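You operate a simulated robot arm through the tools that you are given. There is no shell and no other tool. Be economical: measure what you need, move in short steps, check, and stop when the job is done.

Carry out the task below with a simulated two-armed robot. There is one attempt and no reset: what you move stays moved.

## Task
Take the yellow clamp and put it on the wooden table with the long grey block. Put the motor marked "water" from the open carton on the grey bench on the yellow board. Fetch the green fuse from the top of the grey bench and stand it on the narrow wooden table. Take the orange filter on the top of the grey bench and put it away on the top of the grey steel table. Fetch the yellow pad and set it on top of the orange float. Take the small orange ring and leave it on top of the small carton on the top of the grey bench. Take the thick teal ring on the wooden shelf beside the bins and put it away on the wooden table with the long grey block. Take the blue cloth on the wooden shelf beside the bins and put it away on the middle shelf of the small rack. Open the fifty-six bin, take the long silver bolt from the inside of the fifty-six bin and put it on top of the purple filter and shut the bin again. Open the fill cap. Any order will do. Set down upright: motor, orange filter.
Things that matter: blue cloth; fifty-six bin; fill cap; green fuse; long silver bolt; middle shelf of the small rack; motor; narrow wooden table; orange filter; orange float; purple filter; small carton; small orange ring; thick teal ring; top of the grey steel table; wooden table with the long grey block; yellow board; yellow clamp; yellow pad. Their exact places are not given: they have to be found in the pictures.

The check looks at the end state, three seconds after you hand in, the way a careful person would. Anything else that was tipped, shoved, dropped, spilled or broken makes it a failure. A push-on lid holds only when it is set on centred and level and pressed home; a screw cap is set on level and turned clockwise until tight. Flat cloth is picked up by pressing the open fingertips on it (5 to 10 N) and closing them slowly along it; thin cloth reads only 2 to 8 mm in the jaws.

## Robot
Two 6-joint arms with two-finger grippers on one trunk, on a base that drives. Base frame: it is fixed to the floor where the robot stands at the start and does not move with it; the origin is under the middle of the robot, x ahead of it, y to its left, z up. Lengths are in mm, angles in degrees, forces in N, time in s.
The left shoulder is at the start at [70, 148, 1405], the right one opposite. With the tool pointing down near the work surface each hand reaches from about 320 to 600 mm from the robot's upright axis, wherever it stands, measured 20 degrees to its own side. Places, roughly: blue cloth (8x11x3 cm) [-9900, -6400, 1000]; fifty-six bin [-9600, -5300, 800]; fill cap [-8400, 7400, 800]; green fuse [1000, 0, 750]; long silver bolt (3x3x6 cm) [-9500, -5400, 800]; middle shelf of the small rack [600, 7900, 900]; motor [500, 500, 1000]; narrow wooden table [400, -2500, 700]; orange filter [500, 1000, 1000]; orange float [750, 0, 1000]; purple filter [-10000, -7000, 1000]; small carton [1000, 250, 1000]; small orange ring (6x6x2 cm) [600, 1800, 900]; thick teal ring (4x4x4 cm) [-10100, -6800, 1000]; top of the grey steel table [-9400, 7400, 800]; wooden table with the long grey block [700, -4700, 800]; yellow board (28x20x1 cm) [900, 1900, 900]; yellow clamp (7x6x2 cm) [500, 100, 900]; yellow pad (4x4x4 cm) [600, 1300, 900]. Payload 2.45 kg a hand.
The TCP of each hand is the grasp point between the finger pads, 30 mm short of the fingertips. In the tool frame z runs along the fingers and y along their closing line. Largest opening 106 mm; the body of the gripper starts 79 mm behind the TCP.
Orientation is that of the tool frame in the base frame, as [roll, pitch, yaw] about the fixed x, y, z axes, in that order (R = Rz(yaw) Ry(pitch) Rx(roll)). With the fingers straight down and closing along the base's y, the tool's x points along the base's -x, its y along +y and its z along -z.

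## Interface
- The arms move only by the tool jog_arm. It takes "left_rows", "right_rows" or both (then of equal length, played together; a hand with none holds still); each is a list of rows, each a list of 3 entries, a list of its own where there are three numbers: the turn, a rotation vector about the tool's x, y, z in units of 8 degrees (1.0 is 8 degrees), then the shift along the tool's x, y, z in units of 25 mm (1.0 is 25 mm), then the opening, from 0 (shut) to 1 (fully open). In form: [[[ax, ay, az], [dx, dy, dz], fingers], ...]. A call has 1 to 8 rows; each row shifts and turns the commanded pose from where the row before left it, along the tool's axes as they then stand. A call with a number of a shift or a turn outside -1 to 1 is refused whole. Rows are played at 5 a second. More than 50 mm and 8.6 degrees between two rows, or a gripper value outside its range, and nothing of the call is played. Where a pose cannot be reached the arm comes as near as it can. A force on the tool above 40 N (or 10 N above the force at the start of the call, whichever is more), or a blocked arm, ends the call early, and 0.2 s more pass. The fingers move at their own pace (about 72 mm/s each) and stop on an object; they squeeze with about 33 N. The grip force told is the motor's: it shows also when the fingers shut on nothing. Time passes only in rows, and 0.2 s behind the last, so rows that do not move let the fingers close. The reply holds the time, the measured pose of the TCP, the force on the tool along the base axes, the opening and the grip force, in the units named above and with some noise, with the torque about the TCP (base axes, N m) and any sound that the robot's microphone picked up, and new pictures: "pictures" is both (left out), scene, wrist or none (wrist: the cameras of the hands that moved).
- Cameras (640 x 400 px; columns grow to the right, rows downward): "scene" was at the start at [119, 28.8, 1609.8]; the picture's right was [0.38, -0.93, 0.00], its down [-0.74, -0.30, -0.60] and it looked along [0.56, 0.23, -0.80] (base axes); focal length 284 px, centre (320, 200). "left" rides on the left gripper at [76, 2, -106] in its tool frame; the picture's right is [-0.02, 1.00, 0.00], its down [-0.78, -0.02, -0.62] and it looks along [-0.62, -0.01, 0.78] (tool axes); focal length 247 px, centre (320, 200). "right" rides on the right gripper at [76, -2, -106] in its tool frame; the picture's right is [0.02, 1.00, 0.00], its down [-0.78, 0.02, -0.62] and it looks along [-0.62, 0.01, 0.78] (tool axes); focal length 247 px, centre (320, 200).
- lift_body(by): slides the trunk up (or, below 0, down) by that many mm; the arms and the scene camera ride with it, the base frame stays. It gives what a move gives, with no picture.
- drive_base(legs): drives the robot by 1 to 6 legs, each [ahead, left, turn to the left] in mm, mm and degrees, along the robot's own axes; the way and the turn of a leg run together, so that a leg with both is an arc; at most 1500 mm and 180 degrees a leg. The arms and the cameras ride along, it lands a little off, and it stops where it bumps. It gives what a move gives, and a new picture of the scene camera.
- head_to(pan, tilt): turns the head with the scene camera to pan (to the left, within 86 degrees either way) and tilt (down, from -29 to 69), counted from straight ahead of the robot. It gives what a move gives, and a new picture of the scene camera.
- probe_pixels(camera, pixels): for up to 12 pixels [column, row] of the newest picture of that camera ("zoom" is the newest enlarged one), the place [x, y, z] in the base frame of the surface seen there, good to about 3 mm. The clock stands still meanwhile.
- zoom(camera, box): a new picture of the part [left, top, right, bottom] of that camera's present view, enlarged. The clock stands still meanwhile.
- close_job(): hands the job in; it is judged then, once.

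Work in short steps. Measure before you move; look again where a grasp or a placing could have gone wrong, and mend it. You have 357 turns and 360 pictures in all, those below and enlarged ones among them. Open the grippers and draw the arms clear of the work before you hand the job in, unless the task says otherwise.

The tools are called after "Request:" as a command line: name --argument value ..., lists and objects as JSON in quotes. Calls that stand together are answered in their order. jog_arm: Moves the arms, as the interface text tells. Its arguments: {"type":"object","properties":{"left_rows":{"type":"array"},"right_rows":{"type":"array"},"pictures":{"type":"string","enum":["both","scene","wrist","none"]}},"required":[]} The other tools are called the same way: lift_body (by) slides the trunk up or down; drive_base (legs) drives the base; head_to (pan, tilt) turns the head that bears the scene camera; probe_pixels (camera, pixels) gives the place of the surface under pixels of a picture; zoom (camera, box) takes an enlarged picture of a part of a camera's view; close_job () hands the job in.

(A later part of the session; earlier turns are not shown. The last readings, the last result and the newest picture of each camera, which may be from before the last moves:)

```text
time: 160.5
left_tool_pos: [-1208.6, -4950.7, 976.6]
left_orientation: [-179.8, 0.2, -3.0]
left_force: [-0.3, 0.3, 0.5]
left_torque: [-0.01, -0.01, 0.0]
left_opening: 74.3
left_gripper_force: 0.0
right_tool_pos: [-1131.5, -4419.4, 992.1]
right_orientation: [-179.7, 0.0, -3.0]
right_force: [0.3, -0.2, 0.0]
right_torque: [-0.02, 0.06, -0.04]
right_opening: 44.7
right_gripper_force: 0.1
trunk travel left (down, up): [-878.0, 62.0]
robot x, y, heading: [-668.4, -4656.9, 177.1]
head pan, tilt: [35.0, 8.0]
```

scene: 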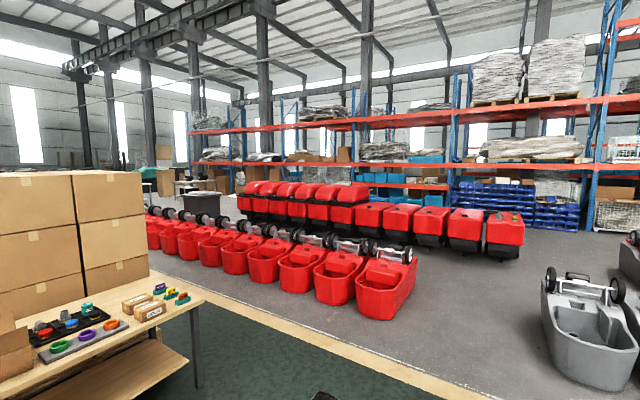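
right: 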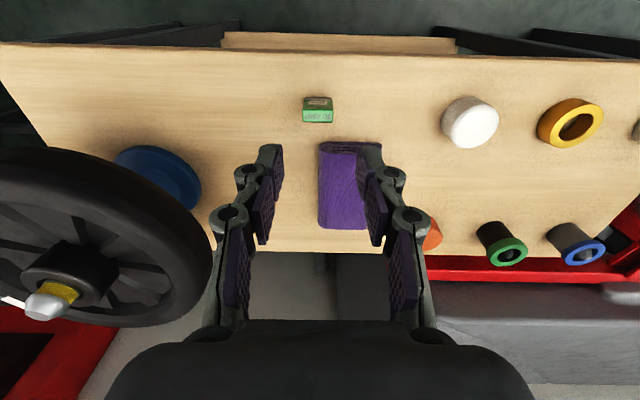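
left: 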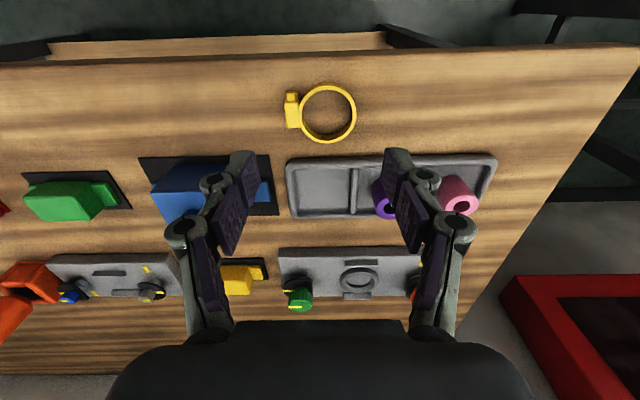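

Corridor centre is y≈-4855. Drive in, then look again.

Request:
drive_base --legs '[[0, 200, 2.9], [1400, 0, 0], [1400, 0, 0], [1400, 0, 0]]'

Request:
head_to --pan -10 --tilt 15

```text
time: 181.9
left_tool_pos: [-5363.9, -5475.3, 976.3]
left_orientation: [-179.7, 0.3, 5.2]
left_force: [1.1, -0.2, 0.5]
left_torque: [-0.01, 0.05, 0.06]
left_opening: 74.3
left_gripper_force: 0.1
right_tool_pos: [-5362.5, -4937.1, 993.2]
right_orientation: [-179.5, -0.1, 5.3]
right_force: [0.1, 0.6, 0.6]
right_torque: [-0.01, 0.01, 0.0]
right_opening: 44.6
right_gripper_force: 0.1
trunk travel left (down, up): [-878.0, 62.0]
robot x, y, heading: [-4868.4, -5107.4, -174.6]
head pan, tilt: [35.0, 8.0]
```

scene: 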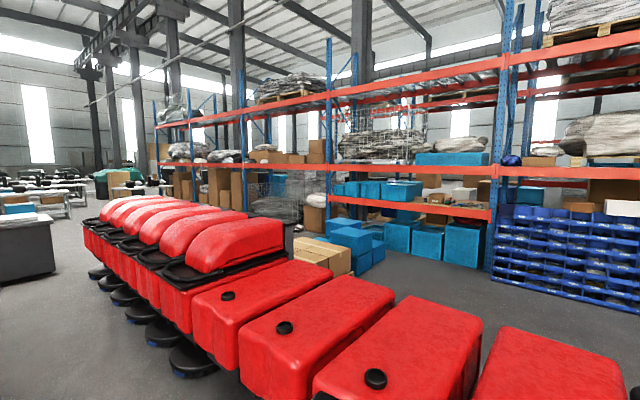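

```text
time: 183.0
left_tool_pos: [-5363.8, -5474.4, 975.2]
left_orientation: [-179.7, 0.3, 5.3]
left_force: [0.2, -0.5, 0.1]
left_torque: [0.0, -0.03, 0.01]
left_opening: 74.2
left_gripper_force: 0.0
right_tool_pos: [-5362.9, -4936.9, 992.2]
right_orientation: [-179.6, 0.1, 5.4]
right_force: [0.7, 0.2, 1.0]
right_torque: [0.02, 0.02, 0.02]
right_opening: 44.3
right_gripper_force: 0.1
trunk travel left (down, up): [-878.0, 62.0]
robot x, y, heading: [-4869.5, -5108.4, -174.4]
head pan, tilt: [-10.0, 15.0]
```

scene: 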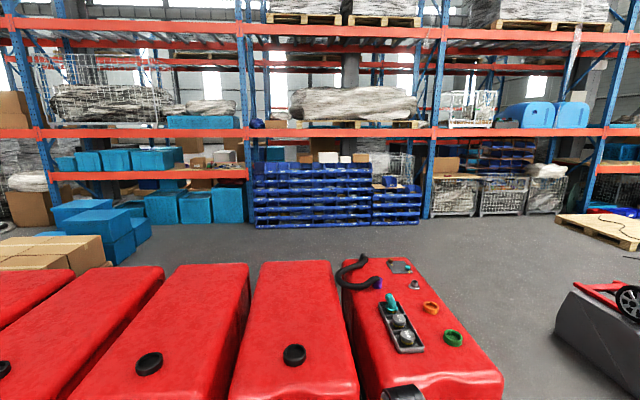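

Probe the far red row's extents and the bin rack.

Request:
probe_pixels --camera "scene" --pixels '[[500, 375], [345, 265], [425, 262], [520, 340], [560, 340], [250, 225], [370, 225], [415, 225], [320, 195], [395, 182], [30, 250], [560, 380]]'

Request:
zoom --camera "scene" --box '[230, 140, 450, 240]'

```text
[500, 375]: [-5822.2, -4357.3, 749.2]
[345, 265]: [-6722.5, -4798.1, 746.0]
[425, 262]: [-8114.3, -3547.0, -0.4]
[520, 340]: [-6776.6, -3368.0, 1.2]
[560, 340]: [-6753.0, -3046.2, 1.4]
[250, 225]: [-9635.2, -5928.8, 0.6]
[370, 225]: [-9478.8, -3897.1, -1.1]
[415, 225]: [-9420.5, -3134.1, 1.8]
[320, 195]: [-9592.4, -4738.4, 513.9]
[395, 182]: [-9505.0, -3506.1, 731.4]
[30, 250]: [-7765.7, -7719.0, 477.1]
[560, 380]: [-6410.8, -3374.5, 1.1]
```

```text
2.91 times, centred on (340, 190) of scene
```

zoom: 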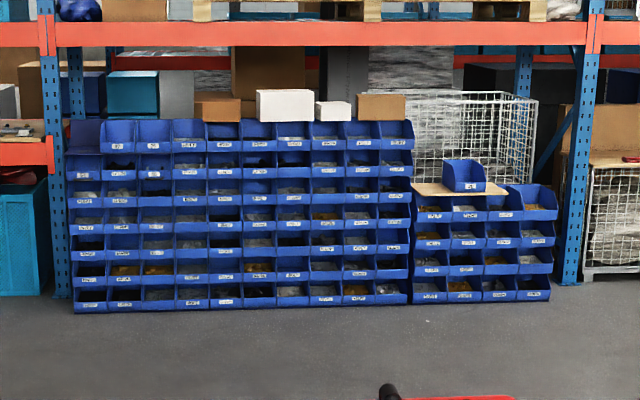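

Look right to check the near grey row's extent before going round the red row's end.

Request:
head_to --pan -75 --tilt 35

Request:
probe_pixels --camera "scene" --pixels '[[320, 200], [320, 300], [200, 250], [450, 250], [320, 150], [200, 180], [120, 200], [60, 250]]'

```text
time: 184.4
left_tool_pos: [-5364.0, -5473.4, 976.1]
left_orientation: [-179.6, 0.3, 5.3]
left_force: [-0.1, 0.0, 0.2]
left_torque: [-0.01, 0.02, 0.03]
left_opening: 74.3
left_gripper_force: 0.1
right_tool_pos: [-5364.3, -4938.1, 991.2]
right_orientation: [-179.6, 0.0, 5.4]
right_force: [0.7, 0.5, 0.2]
right_torque: [-0.04, -0.03, -0.03]
right_opening: 44.4
right_gripper_force: 0.1
trunk travel left (down, up): [-878.0, 62.0]
robot x, y, heading: [-4865.2, -5109.7, -174.5]
head pan, tilt: [-75.0, 35.0]
```

scene: 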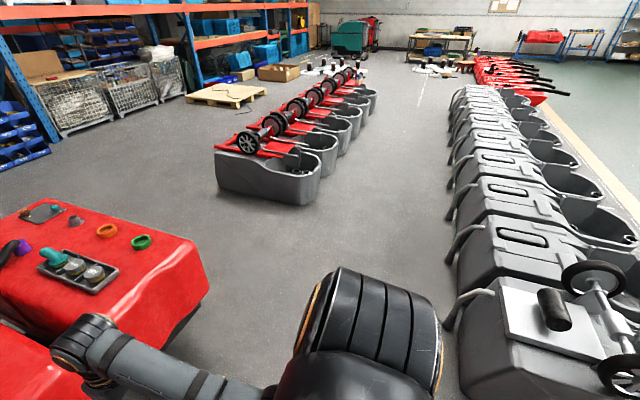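

```text
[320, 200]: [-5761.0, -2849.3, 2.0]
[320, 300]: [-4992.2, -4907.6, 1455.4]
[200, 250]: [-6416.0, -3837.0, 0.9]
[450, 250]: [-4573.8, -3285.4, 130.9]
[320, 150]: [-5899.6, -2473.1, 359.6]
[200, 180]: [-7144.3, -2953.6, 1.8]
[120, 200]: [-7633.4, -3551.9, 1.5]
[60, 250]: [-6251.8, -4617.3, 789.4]
```

Clear view. Path: correct heading, forward 200, right 1250, forward to x≈-8300.

Request:
drive_base --legs '[[0, 0, -5.5], [200, 0, 0], [0, -1260, 0]]'

Request:
head_to --pan 0 --tilt 30

```text
time: 192.6
left_tool_pos: [-5588.0, -4114.3, 976.2]
left_orientation: [-179.8, 0.3, -1.5]
left_force: [-0.7, -0.4, 0.1]
left_torque: [0.02, -0.01, -0.02]
left_opening: 74.1
left_gripper_force: 0.1
right_tool_pos: [-5523.1, -3582.0, 992.1]
right_orientation: [-179.6, 0.0, -1.5]
right_force: [0.3, -0.5, 0.3]
right_torque: [0.0, -0.01, -0.05]
right_opening: 44.2
right_gripper_force: 0.1
trunk travel left (down, up): [-878.0, 62.0]
robot x, y, heading: [-5055.4, -3812.5, 178.7]
head pan, tilt: [-75.0, 35.0]
```

scene: 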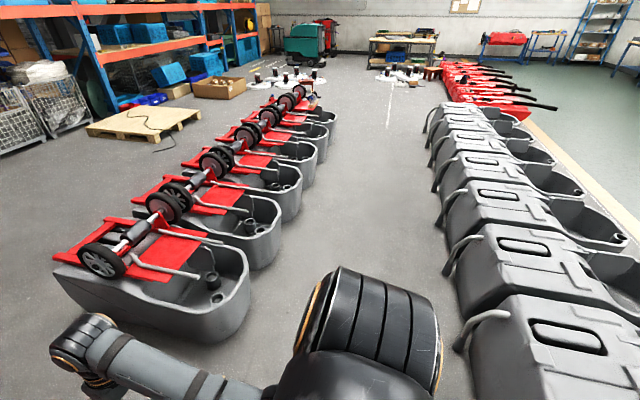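

```text
time: 194.1
left_tool_pos: [-5589.2, -4114.6, 976.9]
left_orientation: [-179.7, 0.3, -1.6]
left_force: [-0.2, 0.3, -0.5]
left_torque: [0.01, -0.02, -0.04]
left_opening: 74.3
left_gripper_force: 0.0
right_tool_pos: [-5522.9, -3582.7, 991.6]
right_orientation: [-179.6, -0.1, -1.5]
right_force: [-0.6, 0.5, 1.0]
right_torque: [-0.02, -0.03, -0.02]
right_opening: 44.9
right_gripper_force: 0.0
trunk travel left (down, up): [-878.0, 62.0]
robot x, y, heading: [-5053.1, -3812.5, 178.7]
head pan, tilt: [0.0, 30.0]
```

scene: 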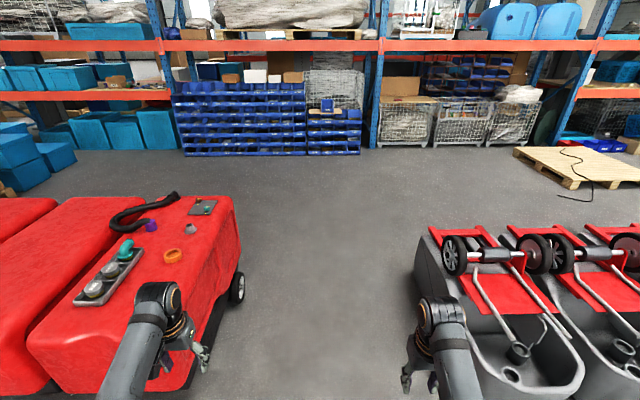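

Probe gap edges ahead.

Request:
probe_pixels --camera "scene" --pixels '[[248, 290], [413, 280], [225, 370], [405, 320], [240, 220], [425, 225]]'

```text
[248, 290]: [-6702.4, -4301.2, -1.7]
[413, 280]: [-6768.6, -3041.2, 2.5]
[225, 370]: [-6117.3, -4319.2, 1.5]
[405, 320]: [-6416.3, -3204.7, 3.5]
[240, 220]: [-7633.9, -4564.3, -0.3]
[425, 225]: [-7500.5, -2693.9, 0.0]
```

Drive through the gap and then left to in front of the bin rack.

Request:
drive_base --legs '[[1100, -60, 1.3], [1100, 0, 0], [1000, 0, 0], [0, 1450, 0]]'

Request:
head_to --pan 0 --tilt 30

```text
time: 216.6
left_tool_pos: [-8755.4, -5526.3, 975.4]
left_orientation: [-179.8, 0.2, 0.8]
left_force: [0.1, 0.0, -0.6]
left_torque: [0.01, -0.02, -0.02]
left_opening: 74.1
left_gripper_force: 0.1
right_tool_pos: [-8712.8, -4992.0, 992.4]
right_orientation: [-179.5, 0.0, 0.9]
right_force: [-0.2, -0.1, 0.2]
right_torque: [0.01, 0.01, 0.0]
right_opening: 44.4
right_gripper_force: 0.1
trunk travel left (down, up): [-878.0, 62.0]
robot x, y, heading: [-8230.6, -5199.0, -178.9]
head pan, tilt: [0.0, 30.0]
```

scene: 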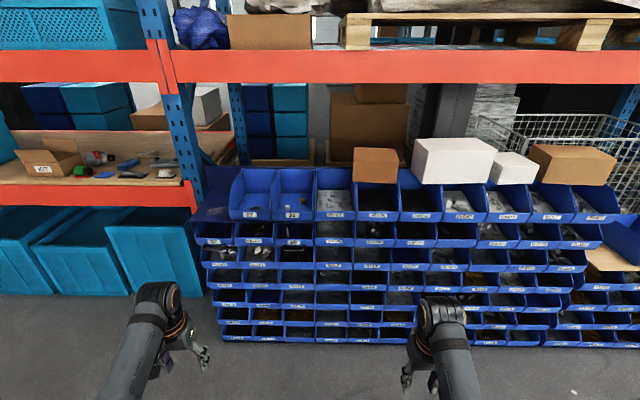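

```text
time: 217.2
left_tool_pos: [-8754.6, -5527.2, 975.3]
left_orientation: [-179.7, 0.3, 0.8]
left_force: [0.2, 0.0, -0.4]
left_torque: [0.02, -0.05, 0.02]
left_opening: 74.2
left_gripper_force: 0.0
right_tool_pos: [-8712.2, -4991.0, 991.8]
right_orientation: [-179.6, 0.0, 0.9]
right_force: [-1.3, 0.6, -0.1]
right_torque: [-0.01, -0.01, -0.01]
right_opening: 44.2
right_gripper_force: 0.1
trunk travel left (down, up): [-878.0, 62.0]
robot x, y, heading: [-8230.6, -5203.1, -179.0]
head pan, tilt: [0.0, 30.0]
```

scene: 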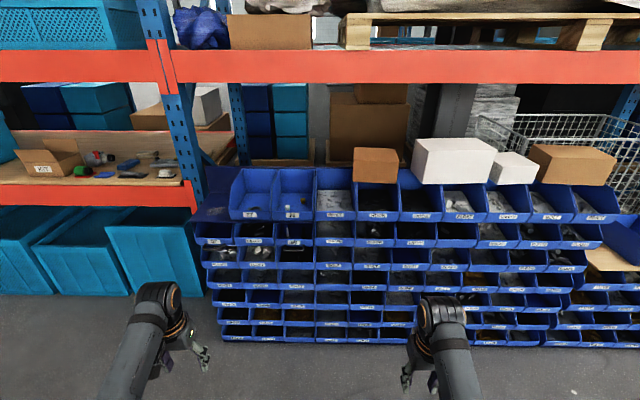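

Zoom in on the bin labels to find fifty-six, and on the wooden shelf at the left.

Request:
zoom --camera "scene" --box '[190, 160, 350, 280]'

Request:
zoom --camera "scene" --box '[10, 120, 200, 220]'

Request:
probe_pixels --camera "scene" --pixels '[[250, 213], [292, 213], [255, 240], [335, 216], [350, 330], [100, 180], [150, 178], [160, 163], [100, 157], [110, 200]]'

```text
3.33 times, centred on (270, 220) of scene
```

zoom: 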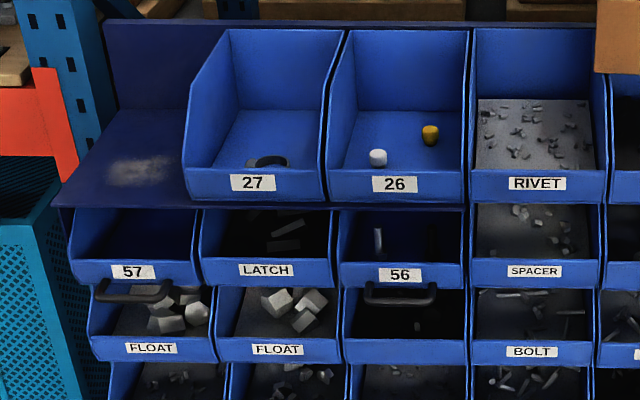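

```text
3.37 times, centred on (105, 170) of scene
```

zoom: 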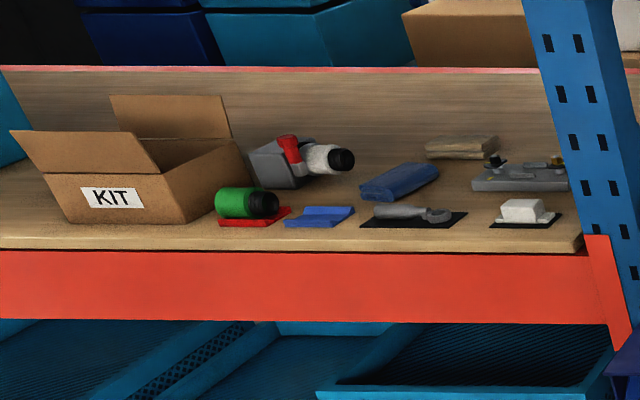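

```text
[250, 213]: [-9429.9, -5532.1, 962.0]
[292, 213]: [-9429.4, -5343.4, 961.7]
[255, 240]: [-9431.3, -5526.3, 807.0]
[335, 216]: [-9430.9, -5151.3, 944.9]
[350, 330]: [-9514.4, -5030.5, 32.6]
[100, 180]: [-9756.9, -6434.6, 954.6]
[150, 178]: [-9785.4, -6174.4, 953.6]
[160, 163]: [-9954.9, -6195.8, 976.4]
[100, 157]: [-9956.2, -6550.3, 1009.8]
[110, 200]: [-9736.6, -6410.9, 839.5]
```

The 56 bin (front ≈(-9430,-5330,800)) has a bar handle at its front. I probe handle and bolt, zooming more.

Request:
zoom --camera "scene" --box '[265, 215, 325, 265]'

Request:
probe_pixels --camera "zoom" --pixels '[[255, 110], [255, 130], [325, 195], [325, 217], [270, 250], [325, 262], [385, 252], [325, 275], [220, 200], [440, 200], [360, 110], [270, 275]]'

```text
8.00 times, centred on (295, 240) of scene
```

zoom: 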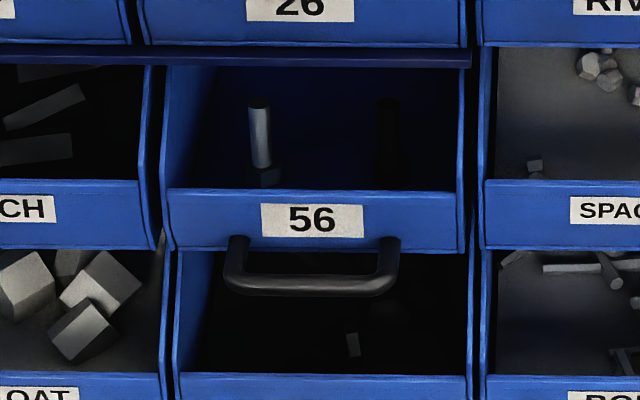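

```text
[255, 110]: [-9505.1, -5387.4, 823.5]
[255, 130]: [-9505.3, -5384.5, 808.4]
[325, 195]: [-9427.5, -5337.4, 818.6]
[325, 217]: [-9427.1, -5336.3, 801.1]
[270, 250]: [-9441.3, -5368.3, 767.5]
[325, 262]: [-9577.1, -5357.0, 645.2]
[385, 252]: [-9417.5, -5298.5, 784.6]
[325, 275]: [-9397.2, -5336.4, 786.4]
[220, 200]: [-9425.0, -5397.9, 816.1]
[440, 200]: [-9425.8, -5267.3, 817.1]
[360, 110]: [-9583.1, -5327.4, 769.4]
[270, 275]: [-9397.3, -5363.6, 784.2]
```

Handle bar: centre ≈(-9402,-5336,785), bin face at x=-9427. I'll grip it with a horizontal right hand (fingers closing vertically), then pull by driving back. Lower the trunk 300 and begin turning the right hand.

Request:
lift_body --by -300

Request:
jog_arm --right_rows '[[[0, 0, 1], [0, 0, 0], 0.5], [[0, 0, 1], [0, 0, 0], 0.5], [[0, 0, 1], [0, 0, 0], 0.5], [[0, 0, 1], [0, 0, 0], 0.5], [[0, 0, 1], [0, 0, 0], 0.5], [[0, 0, 1], [0, 0, 0], 0.5], [[0, 0, 1], [0, 0, 0], 0.5], [[0, 0, 1], [0, 0, 0], 0.5]]' --pictures "none"

Request:
jog_arm --right_rows '[[[0, 0, 1], [0, 0, 0], 0.5], [[0, 0, 1], [0, 0, 0], 0.5], [[0, 0, 1], [0, 0, 0], 0.5], [[0, 0, 0.25], [0, 0, 0], 0.5], [[-1, 0, 0], [0, 0, 0], 0.5], [[-1, 0, 0], [0, 0, 0], 0.5], [[-1, 0, 0], [0, 0, 0], 0.5], [[-1, 0, 0], [0, 0, 0], 0.5]]' --pictures "none"

```text
time: 220.2
left_tool_pos: [-8755.1, -5527.1, 676.1]
left_orientation: [-179.7, 0.3, 0.9]
left_force: [0.6, -0.3, -0.9]
left_torque: [-0.01, 0.0, -0.04]
left_opening: 74.2
left_gripper_force: 0.1
right_tool_pos: [-8712.0, -4991.0, 691.9]
right_orientation: [-179.6, 0.0, 1.0]
right_force: [0.2, -0.4, -0.2]
right_torque: [-0.01, -0.01, -0.02]
right_opening: 44.3
right_gripper_force: 0.0
trunk travel left (down, up): [-578.0, 362.0]
robot x, y, heading: [-8231.1, -5203.0, -179.2]
head pan, tilt: [0.0, 30.0]
```

```text
time: 222.0
left_tool_pos: [-8753.3, -5528.3, 677.1]
left_orientation: [-179.7, 0.3, 0.8]
left_force: [-0.1, 1.0, -0.3]
left_torque: [0.01, 0.03, -0.02]
left_opening: 74.2
left_gripper_force: 0.2
right_tool_pos: [-8711.4, -4990.8, 690.7]
right_orientation: [-179.8, 0.4, -63.3]
right_force: [1.1, -0.5, 0.2]
right_torque: [-0.03, -0.01, 0.0]
right_opening: 53.2
right_gripper_force: 0.0
trunk travel left (down, up): [-578.0, 362.0]
robot x, y, heading: [-8230.8, -5199.9, -178.9]
head pan, tilt: [0.0, 30.0]
```

```text
time: 223.8
left_tool_pos: [-8754.2, -5527.4, 676.6]
left_orientation: [-179.6, 0.3, 0.9]
left_force: [0.2, 0.3, 0.5]
left_torque: [-0.01, 0.02, 0.02]
left_opening: 74.3
left_gripper_force: 0.0
right_tool_pos: [-8711.4, -4992.2, 692.6]
right_orientation: [147.9, 0.4, -89.2]
right_force: [-0.2, -0.2, 0.7]
right_torque: [-0.04, -0.01, 0.01]
right_opening: 53.4
right_gripper_force: 0.0
trunk travel left (down, up): [-578.0, 362.0]
robot x, y, heading: [-8230.9, -5199.8, -179.0]
head pan, tilt: [0.0, 30.0]
```

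Continue tilting to horizontal.

Request:
jog_arm --right_rows '[[[-1, 0, 0], [0, 0, 0], 0.5], [[-1, 0, 0], [0, 0, 0], 0.5], [[-1, 0, 0], [0, 0, 0], 0.5], [[-1, 0, 0], [0, 0, 0], 0.5], [[-1, 0, 0], [0, 0, 0], 0.5], [[-1, 0, 0], [0, 0, 0], 0.5], [[-1, 0, 0], [0, 0, 0], 0.5], [[-0.2, 0, 0], [0, 0, 0], 0.5]]' --pictures "both"

```text
time: 225.6
left_tool_pos: [-8752.8, -5526.6, 675.3]
left_orientation: [-179.6, 0.3, 0.8]
left_force: [0.7, -0.6, -0.1]
left_torque: [0.03, -0.02, 0.02]
left_opening: 74.1
left_gripper_force: 0.0
right_tool_pos: [-8711.3, -4991.8, 692.1]
right_orientation: [90.4, 0.4, -89.1]
right_force: [0.7, 0.1, 0.7]
right_torque: [0.01, -0.01, -0.02]
right_opening: 53.0
right_gripper_force: 0.0
trunk travel left (down, up): [-578.0, 362.0]
robot x, y, heading: [-8233.4, -5203.6, -179.1]
head pan, tilt: [0.0, 30.0]
```

scene: 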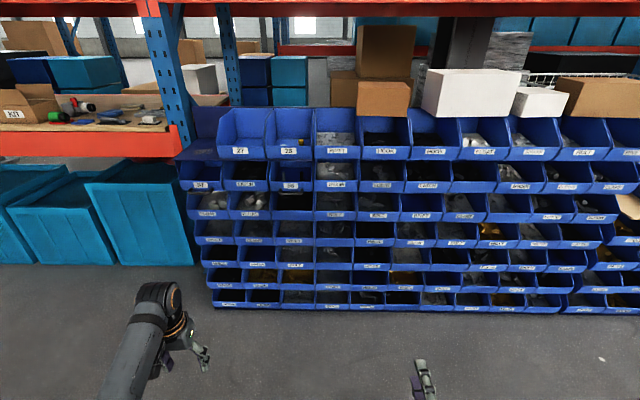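
right: 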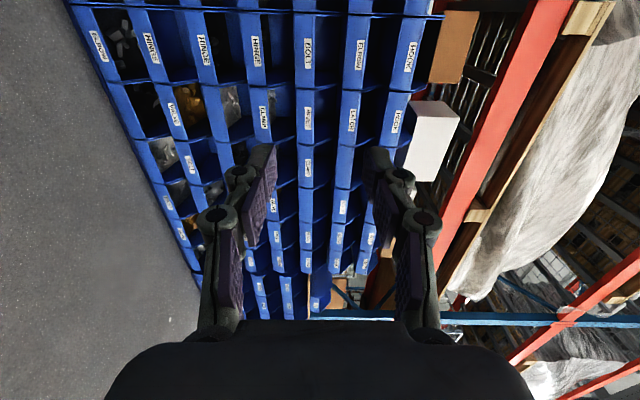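

Orientation is right. Raise the trunk 93 and drive to about 70 mm short of the handle.

Request:
lift_body --by 93

Request:
drive_base --legs '[[0, 344, -0.9], [600, 0, 0]]'

Request:
zoom --camera "right" --box '[0, 0, 640, 400]'

```text
time: 226.9
left_tool_pos: [-8752.9, -5526.6, 769.7]
left_orientation: [-179.8, 0.3, 0.8]
left_force: [0.0, 0.4, 0.3]
left_torque: [-0.01, 0.02, 0.01]
left_opening: 74.2
left_gripper_force: 0.0
right_tool_pos: [-8712.9, -4991.7, 783.4]
right_orientation: [90.4, 0.3, -89.0]
right_force: [-0.3, 0.9, 0.1]
right_torque: [-0.01, 0.0, -0.02]
right_opening: 52.8
right_gripper_force: 0.0
trunk travel left (down, up): [-671.0, 269.0]
robot x, y, heading: [-8233.1, -5204.1, -178.9]
head pan, tilt: [0.0, 30.0]
```

```text
time: 232.1
left_tool_pos: [-9344.6, -5869.3, 769.6]
left_orientation: [-179.7, 0.4, -0.1]
left_force: [0.2, -0.7, 0.1]
left_torque: [-0.03, 0.04, 0.03]
left_opening: 74.0
left_gripper_force: 0.0
right_tool_pos: [-9293.8, -5334.8, 784.9]
right_orientation: [90.4, 0.5, -90.0]
right_force: [0.2, 0.2, 0.5]
right_torque: [0.0, 0.01, -0.01]
right_opening: 53.2
right_gripper_force: 0.0
trunk travel left (down, up): [-671.0, 269.0]
robot x, y, heading: [-8810.3, -5553.4, -179.8]
head pan, tilt: [0.0, 30.0]
```

scene: 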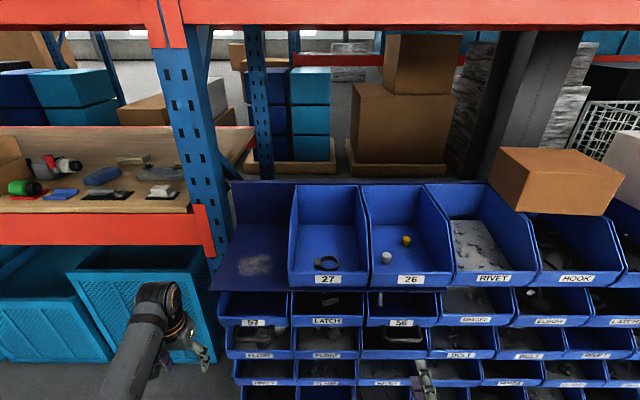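

```text
1.00 times, centred on (320, 200) of right (not enlarged: the box is as wide or as high as the picture)
```

zoom: 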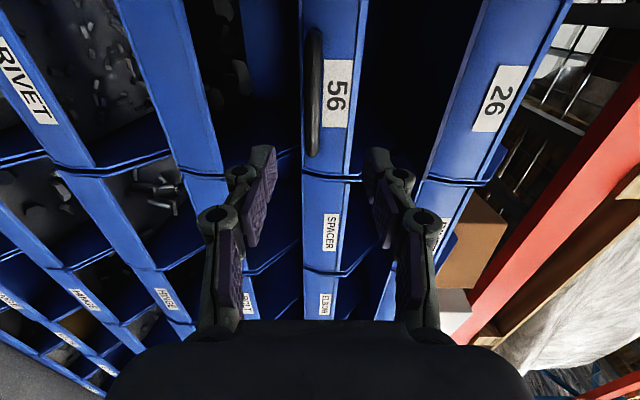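

Probe the handle in this view.

Request:
probe_pixels --camera "zoom" --pixels '[[313, 60], [313, 100], [313, 140], [308, 100], [318, 100], [345, 100], [316, 35], [314, 152]]'

```text
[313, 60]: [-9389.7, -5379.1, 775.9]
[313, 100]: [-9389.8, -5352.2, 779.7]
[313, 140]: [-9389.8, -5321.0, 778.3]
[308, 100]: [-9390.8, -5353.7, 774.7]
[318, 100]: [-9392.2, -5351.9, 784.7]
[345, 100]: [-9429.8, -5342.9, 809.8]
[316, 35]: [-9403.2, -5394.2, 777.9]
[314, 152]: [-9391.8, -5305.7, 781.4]
```

Bar centre ≈(-9396,-5350,779). Align (down 5, left 12) and advance 94 mm.

Request:
jog_arm --right_rows '[[[0, 0, 0], [0.45, -0.22, 0], 0.5], [[0, 0, 0], [0, 0, 1], 0.5], [[0, 0, 0], [0, 0, 1], 0.5], [[0, 0, 0], [0, 0, 1], 0.5], [[0, 0, 0], [0, 0, 0.7], 0.5]]' --pictures "wrist"

```text
time: 233.3
left_tool_pos: [-9343.8, -5870.4, 769.5]
left_orientation: [-179.8, 0.2, -0.1]
left_force: [-0.5, 0.4, -0.2]
left_torque: [0.01, -0.02, -0.04]
left_opening: 74.3
left_gripper_force: 0.0
right_tool_pos: [-9388.1, -5346.8, 779.0]
right_orientation: [90.4, 0.5, -90.0]
right_force: [-1.1, 0.1, 0.0]
right_torque: [0.02, 0.01, 0.02]
right_opening: 53.1
right_gripper_force: 0.1
trunk travel left (down, up): [-671.0, 269.0]
robot x, y, heading: [-8817.3, -5551.3, -179.9]
head pan, tilt: [0.0, 30.0]
```

right: 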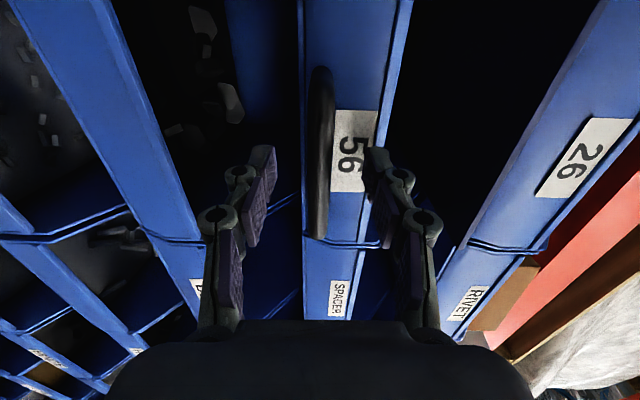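

Close on the bar.

Request:
jog_arm --right_rows '[[[0, 0, 0], [0, 0, 0], 0.0], [[0, 0, 0], [0, 0, 0], 0.0], [[0, 0, 0], [0, 0, 0], 0.0]]' --pictures "wrist"

```text
time: 234.1
left_tool_pos: [-9343.2, -5870.8, 768.8]
left_orientation: [-179.6, 0.4, -0.1]
left_force: [0.7, 0.5, -0.4]
left_torque: [0.02, 0.02, 0.02]
left_opening: 74.1
left_gripper_force: 0.2
right_tool_pos: [-9387.6, -5346.8, 777.8]
right_orientation: [90.4, 0.4, -90.0]
right_force: [0.5, -0.3, -2.6]
right_torque: [-0.29, -0.03, -0.01]
right_opening: 11.7
right_gripper_force: 38.7
trunk travel left (down, up): [-671.0, 269.0]
robot x, y, heading: [-8812.3, -5553.9, -180.0]
head pan, tilt: [0.0, 30.0]
```

right: 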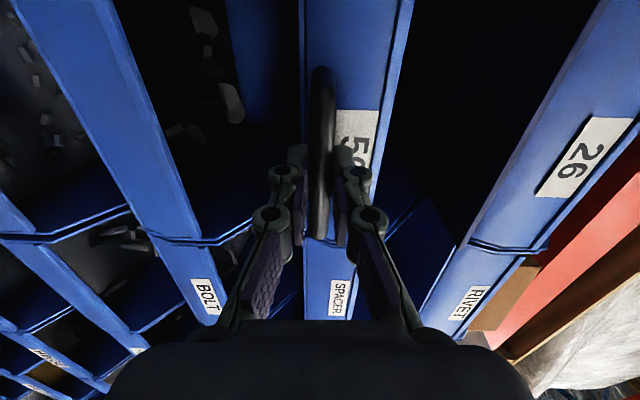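

Gripped the bar (11.7 mm). Pull it out slowly with the arm.

Request:
jog_arm --right_rows '[[[0, 0, 0], [0, 0, -0.4], 0.0], [[0, 0, 0], [0, 0, -0.6], 0.0], [[0, 0, 0], [0, 0, -0.8], 0.0], [[0, 0, 0], [0, 0, -0.8], 0.0], [[0, 0, 0], [0, 0, -0.8], 0.0]]' --pictures "both"

```text
time: 235.3
left_tool_pos: [-9343.2, -5871.1, 769.1]
left_orientation: [-179.8, 0.4, 0.0]
left_force: [0.1, 0.7, -0.8]
left_torque: [0.02, -0.01, 0.0]
left_opening: 74.1
left_gripper_force: 0.1
right_tool_pos: [-9300.9, -5346.2, 778.1]
right_orientation: [90.5, 0.4, -90.1]
right_force: [-0.6, -1.9, -6.2]
right_torque: [-0.26, -0.07, 0.25]
right_opening: 11.8
right_gripper_force: 38.9
trunk travel left (down, up): [-671.0, 269.0]
robot x, y, heading: [-8811.7, -5553.2, -180.1]
head pan, tilt: [0.0, 30.0]
```

scene: 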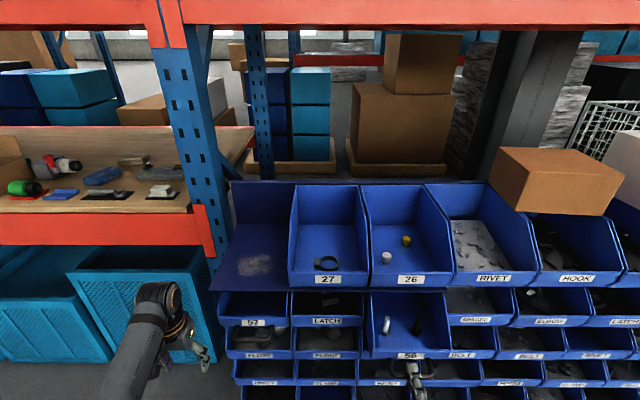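
right: 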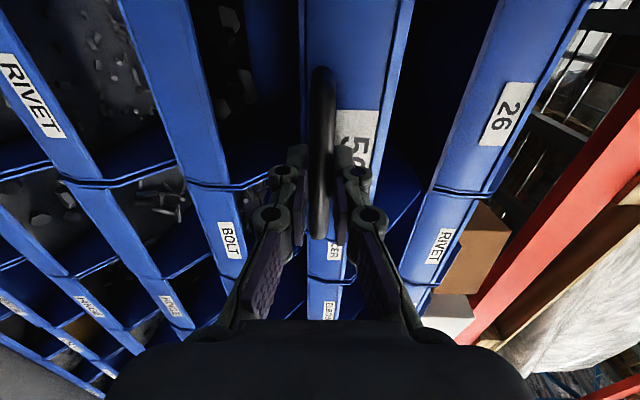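

Pulled 87 mm smoothly; pull 50 mm more.

Request:
jog_arm --right_rows '[[[0, 0, 0], [0, 0, -0.7], 0.0], [[0, 0, 0], [0, 0, -0.7], 0.0], [[0, 0, 0], [0, 0, -0.6], 0.0]]' --pictures "scene"

Request:
zoom --camera "scene" --box '[340, 260, 470, 400]'

```text
time: 236.1
left_tool_pos: [-9343.0, -5871.5, 768.2]
left_orientation: [-179.8, 0.2, 0.0]
left_force: [0.8, 0.5, 0.0]
left_torque: [-0.01, -0.03, 0.02]
left_opening: 74.0
left_gripper_force: 0.0
right_tool_pos: [-9250.7, -5348.2, 776.9]
right_orientation: [90.7, 0.5, -90.0]
right_force: [-1.1, -8.7, -14.9]
right_torque: [-0.32, -0.12, -0.38]
right_opening: 11.7
right_gripper_force: 38.2
trunk travel left (down, up): [-671.0, 269.0]
robot x, y, heading: [-8816.9, -5548.8, -179.9]
head pan, tilt: [0.0, 30.0]
```

scene: 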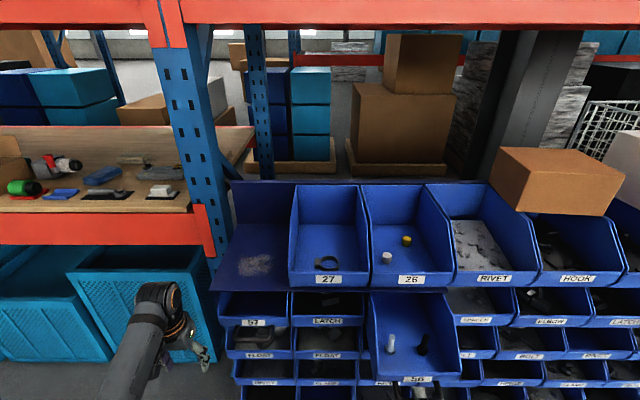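

```text
2.86 times, centred on (405, 330) of scene
```

zoom: 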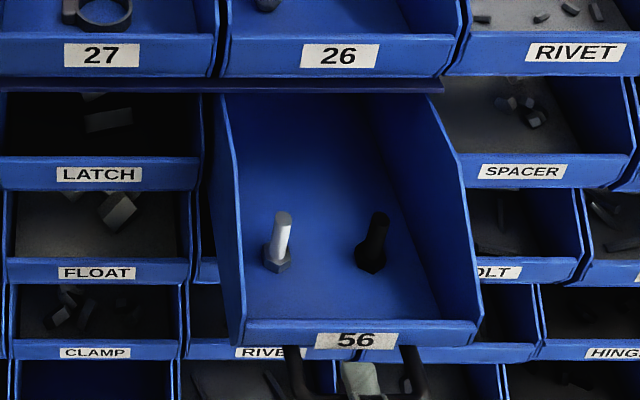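

The bolt stands clear. Release the handle gently and back off.

Request:
jog_arm --right_rows '[[[0, 0, 0], [0, 0, 0], 0.12], [[0, 0, 0], [0, 0, 0], 0.2], [[0, 0, 0], [0, 0, 0], 0.4], [[0, 0, 0], [0, 0, -1], 0.4], [[0, 0, 0], [0, 0, -1], 0.4], [[0, 0, 0], [0, 0, -0.5], 0.4]]' --pictures "scene"

Request:
zoom --camera "scene" --box '[340, 260, 470, 400]'

```text
time: 237.5
left_tool_pos: [-9343.6, -5870.6, 767.7]
left_orientation: [-179.7, 0.2, -0.1]
left_force: [-0.6, 0.0, 0.3]
left_torque: [-0.01, 0.02, -0.03]
left_opening: 74.2
left_gripper_force: 0.2
right_tool_pos: [-9189.5, -5347.8, 779.4]
right_orientation: [90.4, 0.4, -89.9]
right_force: [-0.1, 0.0, 0.4]
right_torque: [-0.01, 0.02, -0.03]
right_opening: 42.3
right_gripper_force: 0.1
trunk travel left (down, up): [-671.0, 269.0]
robot x, y, heading: [-8814.7, -5550.8, -179.7]
head pan, tilt: [0.0, 30.0]
```

scene: 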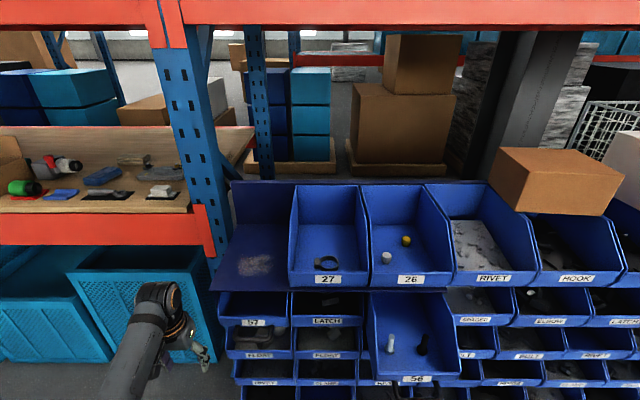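

```text
2.86 times, centred on (405, 330) of scene
```

zoom: 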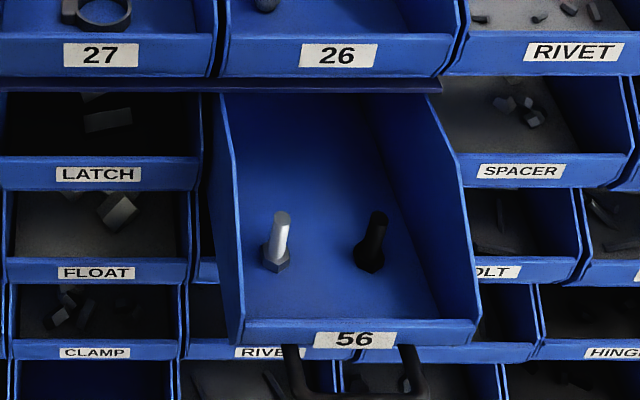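

Bin stays put. Probe the bolt and bin floor now, then turn the hand down again after backing up.

Request:
probe_pixels --camera "zoom" --pixels '[[281, 222], [280, 240], [276, 265], [320, 280], [375, 225], [232, 200], [470, 310], [300, 325], [330, 85], [245, 320]]'

Request:
drive_base --legs '[[-150, 0, 0]]'

Request:
jog_arm --right_rows '[[[1, 0, 0], [0, 0, 0], 0.4], [[1, 0, 0], [0, 0, 0], 0.4], [[1, 0, 0], [0, 0, 0], 0.4], [[1, 0, 0], [0, 0, 0], 0.4], [[1, 0, 0], [0, 0, 0], 0.4], [[1, 0, 0], [0, 0, 0], 0.4], [[1, 0, 0], [0, 0, 0], 0.4], [[1, 0, 0], [0, 0, 0], 0.4]]' --pictures "none"

Request:
jog_arm --right_rows '[[[1, 0, 0], [0, 0, 0], 0.4], [[1, 0, 0], [0, 0, 0], 0.4], [[1, 0, 0], [0, 0, 0], 0.4], [[0.2, 0, 0], [0, 0, 0], 0.4], [[0, 0, -1], [0, 0, 0], 0.4], [[0, 0, -1], [0, 0, 0], 0.4], [[0, 0, -1], [0, 0, 0], 0.4], [[0, 0, -1], [0, 0, 0], 0.4]]' --pictures "none"

Request:
jog_arm --right_rows '[[[0, 0, -1], [0, 0, 0], 0.4], [[0, 0, -1], [0, 0, 0], 0.4], [[0, 0, -1], [0, 0, 0], 0.4], [[0, 0, -1], [0, 0, 0], 0.4], [[0, 0, -1], [0, 0, 0], 0.4], [[0, 0, -1], [0, 0, 0], 0.4], [[0, 0, -1], [0, 0, 0], 0.4], [[0, 0, -0.25], [0, 0, 0], 0.4]]' --pictures "none"

```text
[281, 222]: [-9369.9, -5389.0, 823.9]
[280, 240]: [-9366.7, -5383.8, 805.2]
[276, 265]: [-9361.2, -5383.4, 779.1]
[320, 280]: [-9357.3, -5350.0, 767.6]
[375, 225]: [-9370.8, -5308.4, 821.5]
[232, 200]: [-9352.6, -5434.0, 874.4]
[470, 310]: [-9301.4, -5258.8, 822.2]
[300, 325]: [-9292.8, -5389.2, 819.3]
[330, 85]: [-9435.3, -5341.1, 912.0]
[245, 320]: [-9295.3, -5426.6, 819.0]
```

```text
time: 238.9
left_tool_pos: [-9192.0, -5871.4, 769.1]
left_orientation: [-179.6, 0.4, 0.0]
left_force: [0.1, -0.3, 0.5]
left_torque: [-0.03, 0.02, 0.01]
left_opening: 74.1
left_gripper_force: 0.0
right_tool_pos: [-9037.9, -5348.7, 780.3]
right_orientation: [90.4, 0.4, -90.1]
right_force: [0.2, -0.1, 0.2]
right_torque: [0.01, -0.01, -0.04]
right_opening: 42.5
right_gripper_force: 0.1
trunk travel left (down, up): [-671.0, 269.0]
robot x, y, heading: [-8667.9, -5552.4, -180.0]
head pan, tilt: [0.0, 30.0]
```

scene: 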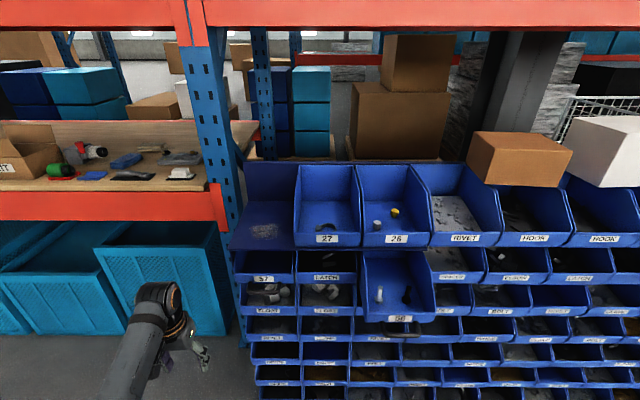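

```text
time: 240.7
left_tool_pos: [-9193.2, -5871.2, 769.2]
left_orientation: [-179.8, 0.4, 0.0]
left_force: [-0.8, -0.2, 0.0]
left_torque: [0.03, -0.01, -0.01]
left_opening: 74.2
left_gripper_force: 0.1
right_tool_pos: [-9038.5, -5339.2, 780.2]
right_orientation: [148.6, 1.2, -91.9]
right_force: [-0.1, -0.3, 0.0]
right_torque: [0.01, 0.0, 0.01]
right_opening: 42.5
right_gripper_force: 0.2
right hand out of reach, approached as far as the arm can: row 3
trunk travel left (down, up): [-671.0, 269.0]
robot x, y, heading: [-8664.5, -5554.2, -179.7]
head pan, tilt: [0.0, 30.0]
```

```text
time: 242.5
left_tool_pos: [-9191.9, -5871.4, 769.2]
left_orientation: [-179.8, 0.4, 0.0]
left_force: [-0.7, 0.2, -0.4]
left_torque: [0.02, -0.04, -0.01]
left_opening: 74.1
left_gripper_force: 0.0
right_tool_pos: [-9037.4, -5340.5, 778.8]
right_orientation: [175.6, 4.1, -59.9]
right_force: [-0.3, 0.4, 0.3]
right_torque: [0.01, -0.02, 0.01]
right_opening: 42.5
right_gripper_force: 0.0
trunk travel left (down, up): [-671.0, 269.0]
robot x, y, heading: [-8663.9, -5553.4, -179.9]
head pan, tilt: [0.0, 30.0]
```

```text
time: 244.3
left_tool_pos: [-9192.1, -5869.6, 769.4]
left_orientation: [-179.7, 0.3, 0.0]
left_force: [0.5, 0.8, 0.2]
left_torque: [0.01, 0.05, -0.01]
left_opening: 74.4
left_gripper_force: 0.1
right_tool_pos: [-9037.5, -5339.7, 779.8]
right_orientation: [-178.9, 6.0, -1.7]
right_force: [0.8, 0.0, -0.7]
right_torque: [0.0, -0.01, 0.02]
right_opening: 42.5
right_gripper_force: 0.0
trunk travel left (down, up): [-671.0, 269.0]
robot x, y, heading: [-8663.3, -5549.9, -180.1]
head pan, tilt: [0.0, 30.0]
```

Level the hand and raise the trunk 150 to approach the bolt from above.

Request:
jog_arm --right_rows '[[[-0.14, 0.75, -0.21], [0, 0, 0], 0.27], [[0, 0, 0], [0, 0, 0], 0.27]]' --pictures "none"

Request:
lift_body --by 150

Request:
drive_base --legs '[[220, 0, 0]]'

Request:
zoom --camera "right" --box '[0, 0, 640, 400]'

```text
time: 244.9
left_tool_pos: [-9192.0, -5871.8, 770.0]
left_orientation: [-179.7, 0.4, 0.0]
left_force: [0.5, 0.3, -0.9]
left_torque: [0.02, 0.03, -0.03]
left_opening: 74.3
left_gripper_force: 0.0
right_tool_pos: [-9037.7, -5340.2, 780.4]
right_orientation: [180.0, -0.1, -0.3]
right_force: [0.0, 0.7, -0.2]
right_torque: [0.0, 0.02, -0.01]
right_opening: 28.4
right_gripper_force: 0.1
trunk travel left (down, up): [-671.0, 269.0]
robot x, y, heading: [-8667.4, -5548.9, -179.9]
head pan, tilt: [0.0, 30.0]
```

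```text
time: 246.6
left_tool_pos: [-9192.7, -5872.4, 919.4]
left_orientation: [-179.7, 0.3, 0.0]
left_force: [0.1, 0.5, 0.2]
left_torque: [-0.01, 0.01, 0.01]
left_opening: 74.3
left_gripper_force: 0.1
right_tool_pos: [-9037.9, -5339.6, 930.1]
right_orientation: [-179.8, -0.1, -0.2]
right_force: [0.5, -0.5, 0.8]
right_torque: [0.01, -0.01, 0.0]
right_opening: 28.5
right_gripper_force: 0.1
trunk travel left (down, up): [-821.0, 119.0]
robot x, y, heading: [-8660.9, -5550.9, -179.6]
head pan, tilt: [0.0, 30.0]
```

```text
time: 248.3
left_tool_pos: [-9416.4, -5871.4, 919.3]
left_orientation: [-179.7, 0.3, 0.0]
left_force: [0.0, -0.9, -0.1]
left_torque: [0.01, 0.0, -0.01]
left_opening: 74.1
left_gripper_force: 0.1
right_tool_pos: [-9263.5, -5341.4, 929.1]
right_orientation: [-179.9, -0.1, -0.2]
right_force: [0.9, -1.0, 0.5]
right_torque: [-0.03, 0.01, -0.01]
right_opening: 28.5
right_gripper_force: 0.0
trunk travel left (down, up): [-821.0, 119.0]
robot x, y, heading: [-8889.9, -5552.3, -179.9]
head pan, tilt: [0.0, 30.0]
```

scene: 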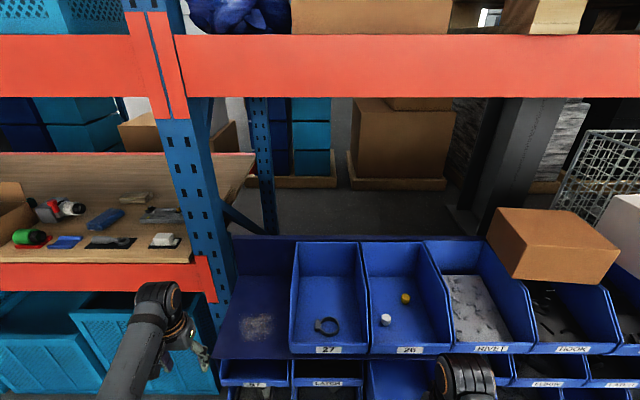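

```text
1.00 times, centred on (320, 200) of right (not enlarged: the box is as wide or as high as the picture)
```

zoom: 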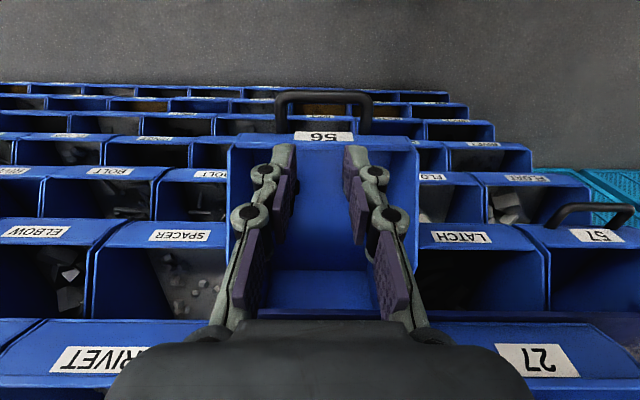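

Move towards the bolt: left 41, ahead 70, and look.

Request:
jog_arm --right_rows '[[[0, 0, 0], [-0.7, 0.8, 0], 0.27], [[0, 0, 0], [-0.7, 0.84, 0], 0.27], [[0, 0, 0], [-0.7, 0, 0], 0.27], [[0, 0, 0], [-0.4, 0, 0], 0.27]]' --pictures "both"

```text
time: 249.3
left_tool_pos: [-9417.0, -5871.9, 919.3]
left_orientation: [-179.7, 0.3, 0.0]
left_force: [0.1, 0.9, 0.2]
left_torque: [-0.03, 0.01, 0.01]
left_opening: 74.0
left_gripper_force: 0.1
right_tool_pos: [-9326.9, -5383.1, 929.0]
right_orientation: [-180.0, -0.1, -0.2]
right_force: [-0.3, -0.2, -0.4]
right_torque: [-0.01, -0.02, 0.02]
right_opening: 28.6
right_gripper_force: 0.1
trunk travel left (down, up): [-821.0, 119.0]
robot x, y, heading: [-8890.1, -5549.8, -179.8]
head pan, tilt: [0.0, 30.0]
```

scene: 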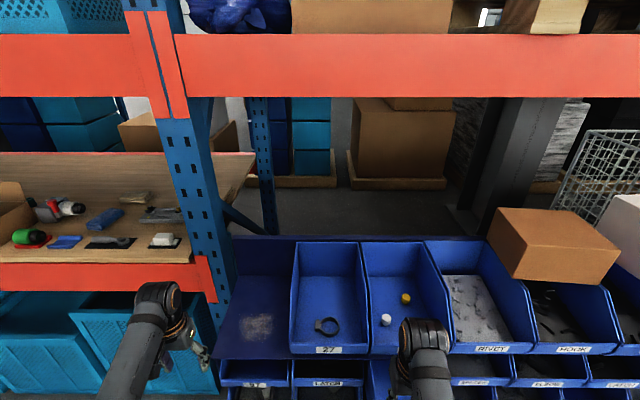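
right: 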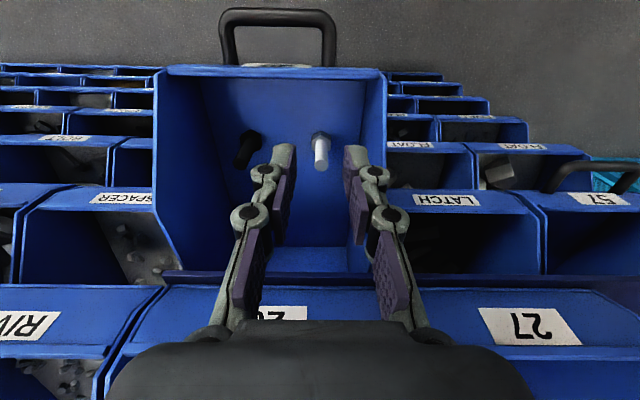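

Bolt visible at (321,152). Probe it.

Request:
probe_pixels --camera "right" --pixels '[[320, 160], [322, 168], [321, 145], [322, 137], [388, 150], [385, 90], [372, 230]]'

```text
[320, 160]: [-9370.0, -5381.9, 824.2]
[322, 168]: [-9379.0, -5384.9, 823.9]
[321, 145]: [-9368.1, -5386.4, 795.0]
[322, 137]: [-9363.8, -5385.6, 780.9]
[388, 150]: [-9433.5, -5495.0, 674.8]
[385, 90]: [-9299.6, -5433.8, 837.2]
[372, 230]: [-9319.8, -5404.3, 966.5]
```

Bolt at (-9374,-5384). Move over it and descend to TCP ≈822.

Request:
jog_arm --right_rows '[[[0, 0, 0], [-0.9, 0.03, 0], 0.27], [[0, 0, 0], [-0.98, 0, 0], 0.27], [[0, 0, 0], [0, 0, 1], 0.27], [[0, 0, 0], [0, 0, 1], 0.27], [[0, 0, 0], [0, 0, 1], 0.27]]' --pictures "wrist"

```text
time: 250.5
left_tool_pos: [-9417.7, -5872.3, 918.9]
left_orientation: [-179.8, 0.3, 0.0]
left_force: [-0.7, -0.5, -0.4]
left_torque: [-0.03, -0.01, -0.01]
left_opening: 74.1
left_gripper_force: 0.1
right_tool_pos: [-9371.3, -5382.2, 852.7]
right_orientation: [-180.0, -0.2, -0.2]
right_force: [0.2, 0.2, 0.4]
right_torque: [0.0, 0.01, -0.01]
right_opening: 28.5
right_gripper_force: 0.0
trunk travel left (down, up): [-821.0, 119.0]
robot x, y, heading: [-8888.8, -5553.4, -180.1]
head pan, tilt: [0.0, 30.0]
```

right: 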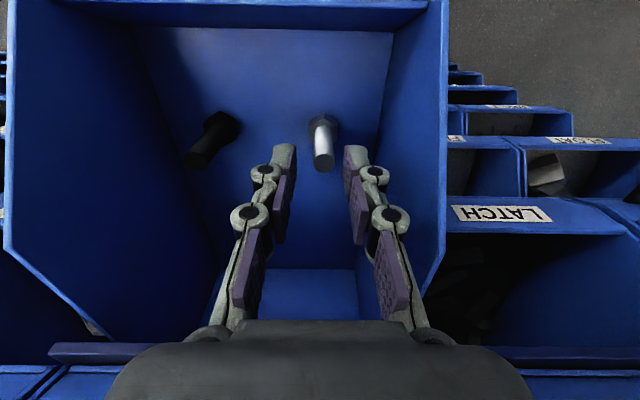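

Aligned between the pads. Shift 1.5 mm left, descend 31 mm, and close.

Request:
jog_arm --right_rows '[[[0, 0, 0], [-0.05, 0.06, 0.6], 0.27], [[0, 0, 0], [0, 0, 0.64], 0.27], [[0, 0, 0], [0, 0, 0], 0.0], [[0, 0, 0], [0, 0, 0], 0.0]]' --pictures "wrist"

```text
time: 251.5
left_tool_pos: [-9418.1, -5871.9, 919.9]
left_orientation: [-179.7, 0.3, 0.0]
left_force: [0.5, 0.2, 0.4]
left_torque: [-0.01, -0.04, -0.01]
left_opening: 74.2
left_gripper_force: 0.1
right_tool_pos: [-9371.9, -5382.9, 821.2]
right_orientation: [-180.0, -0.2, -0.2]
right_force: [-0.2, -0.2, -0.6]
right_torque: [0.01, -0.02, 0.01]
right_opening: 11.1
right_gripper_force: 33.4
trunk travel left (down, up): [-821.0, 119.0]
robot x, y, heading: [-8889.2, -5556.2, -180.0]
head pan, tilt: [0.0, 30.0]
```

right: 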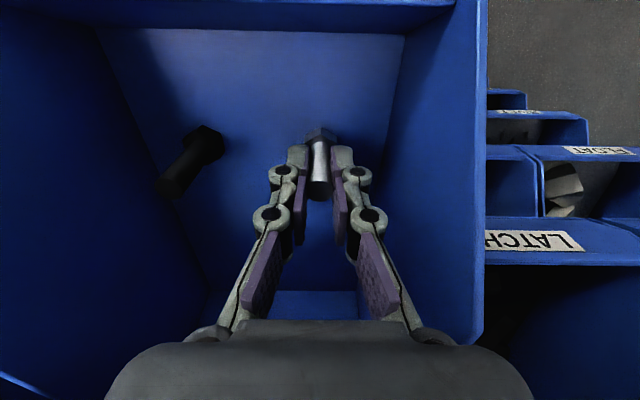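

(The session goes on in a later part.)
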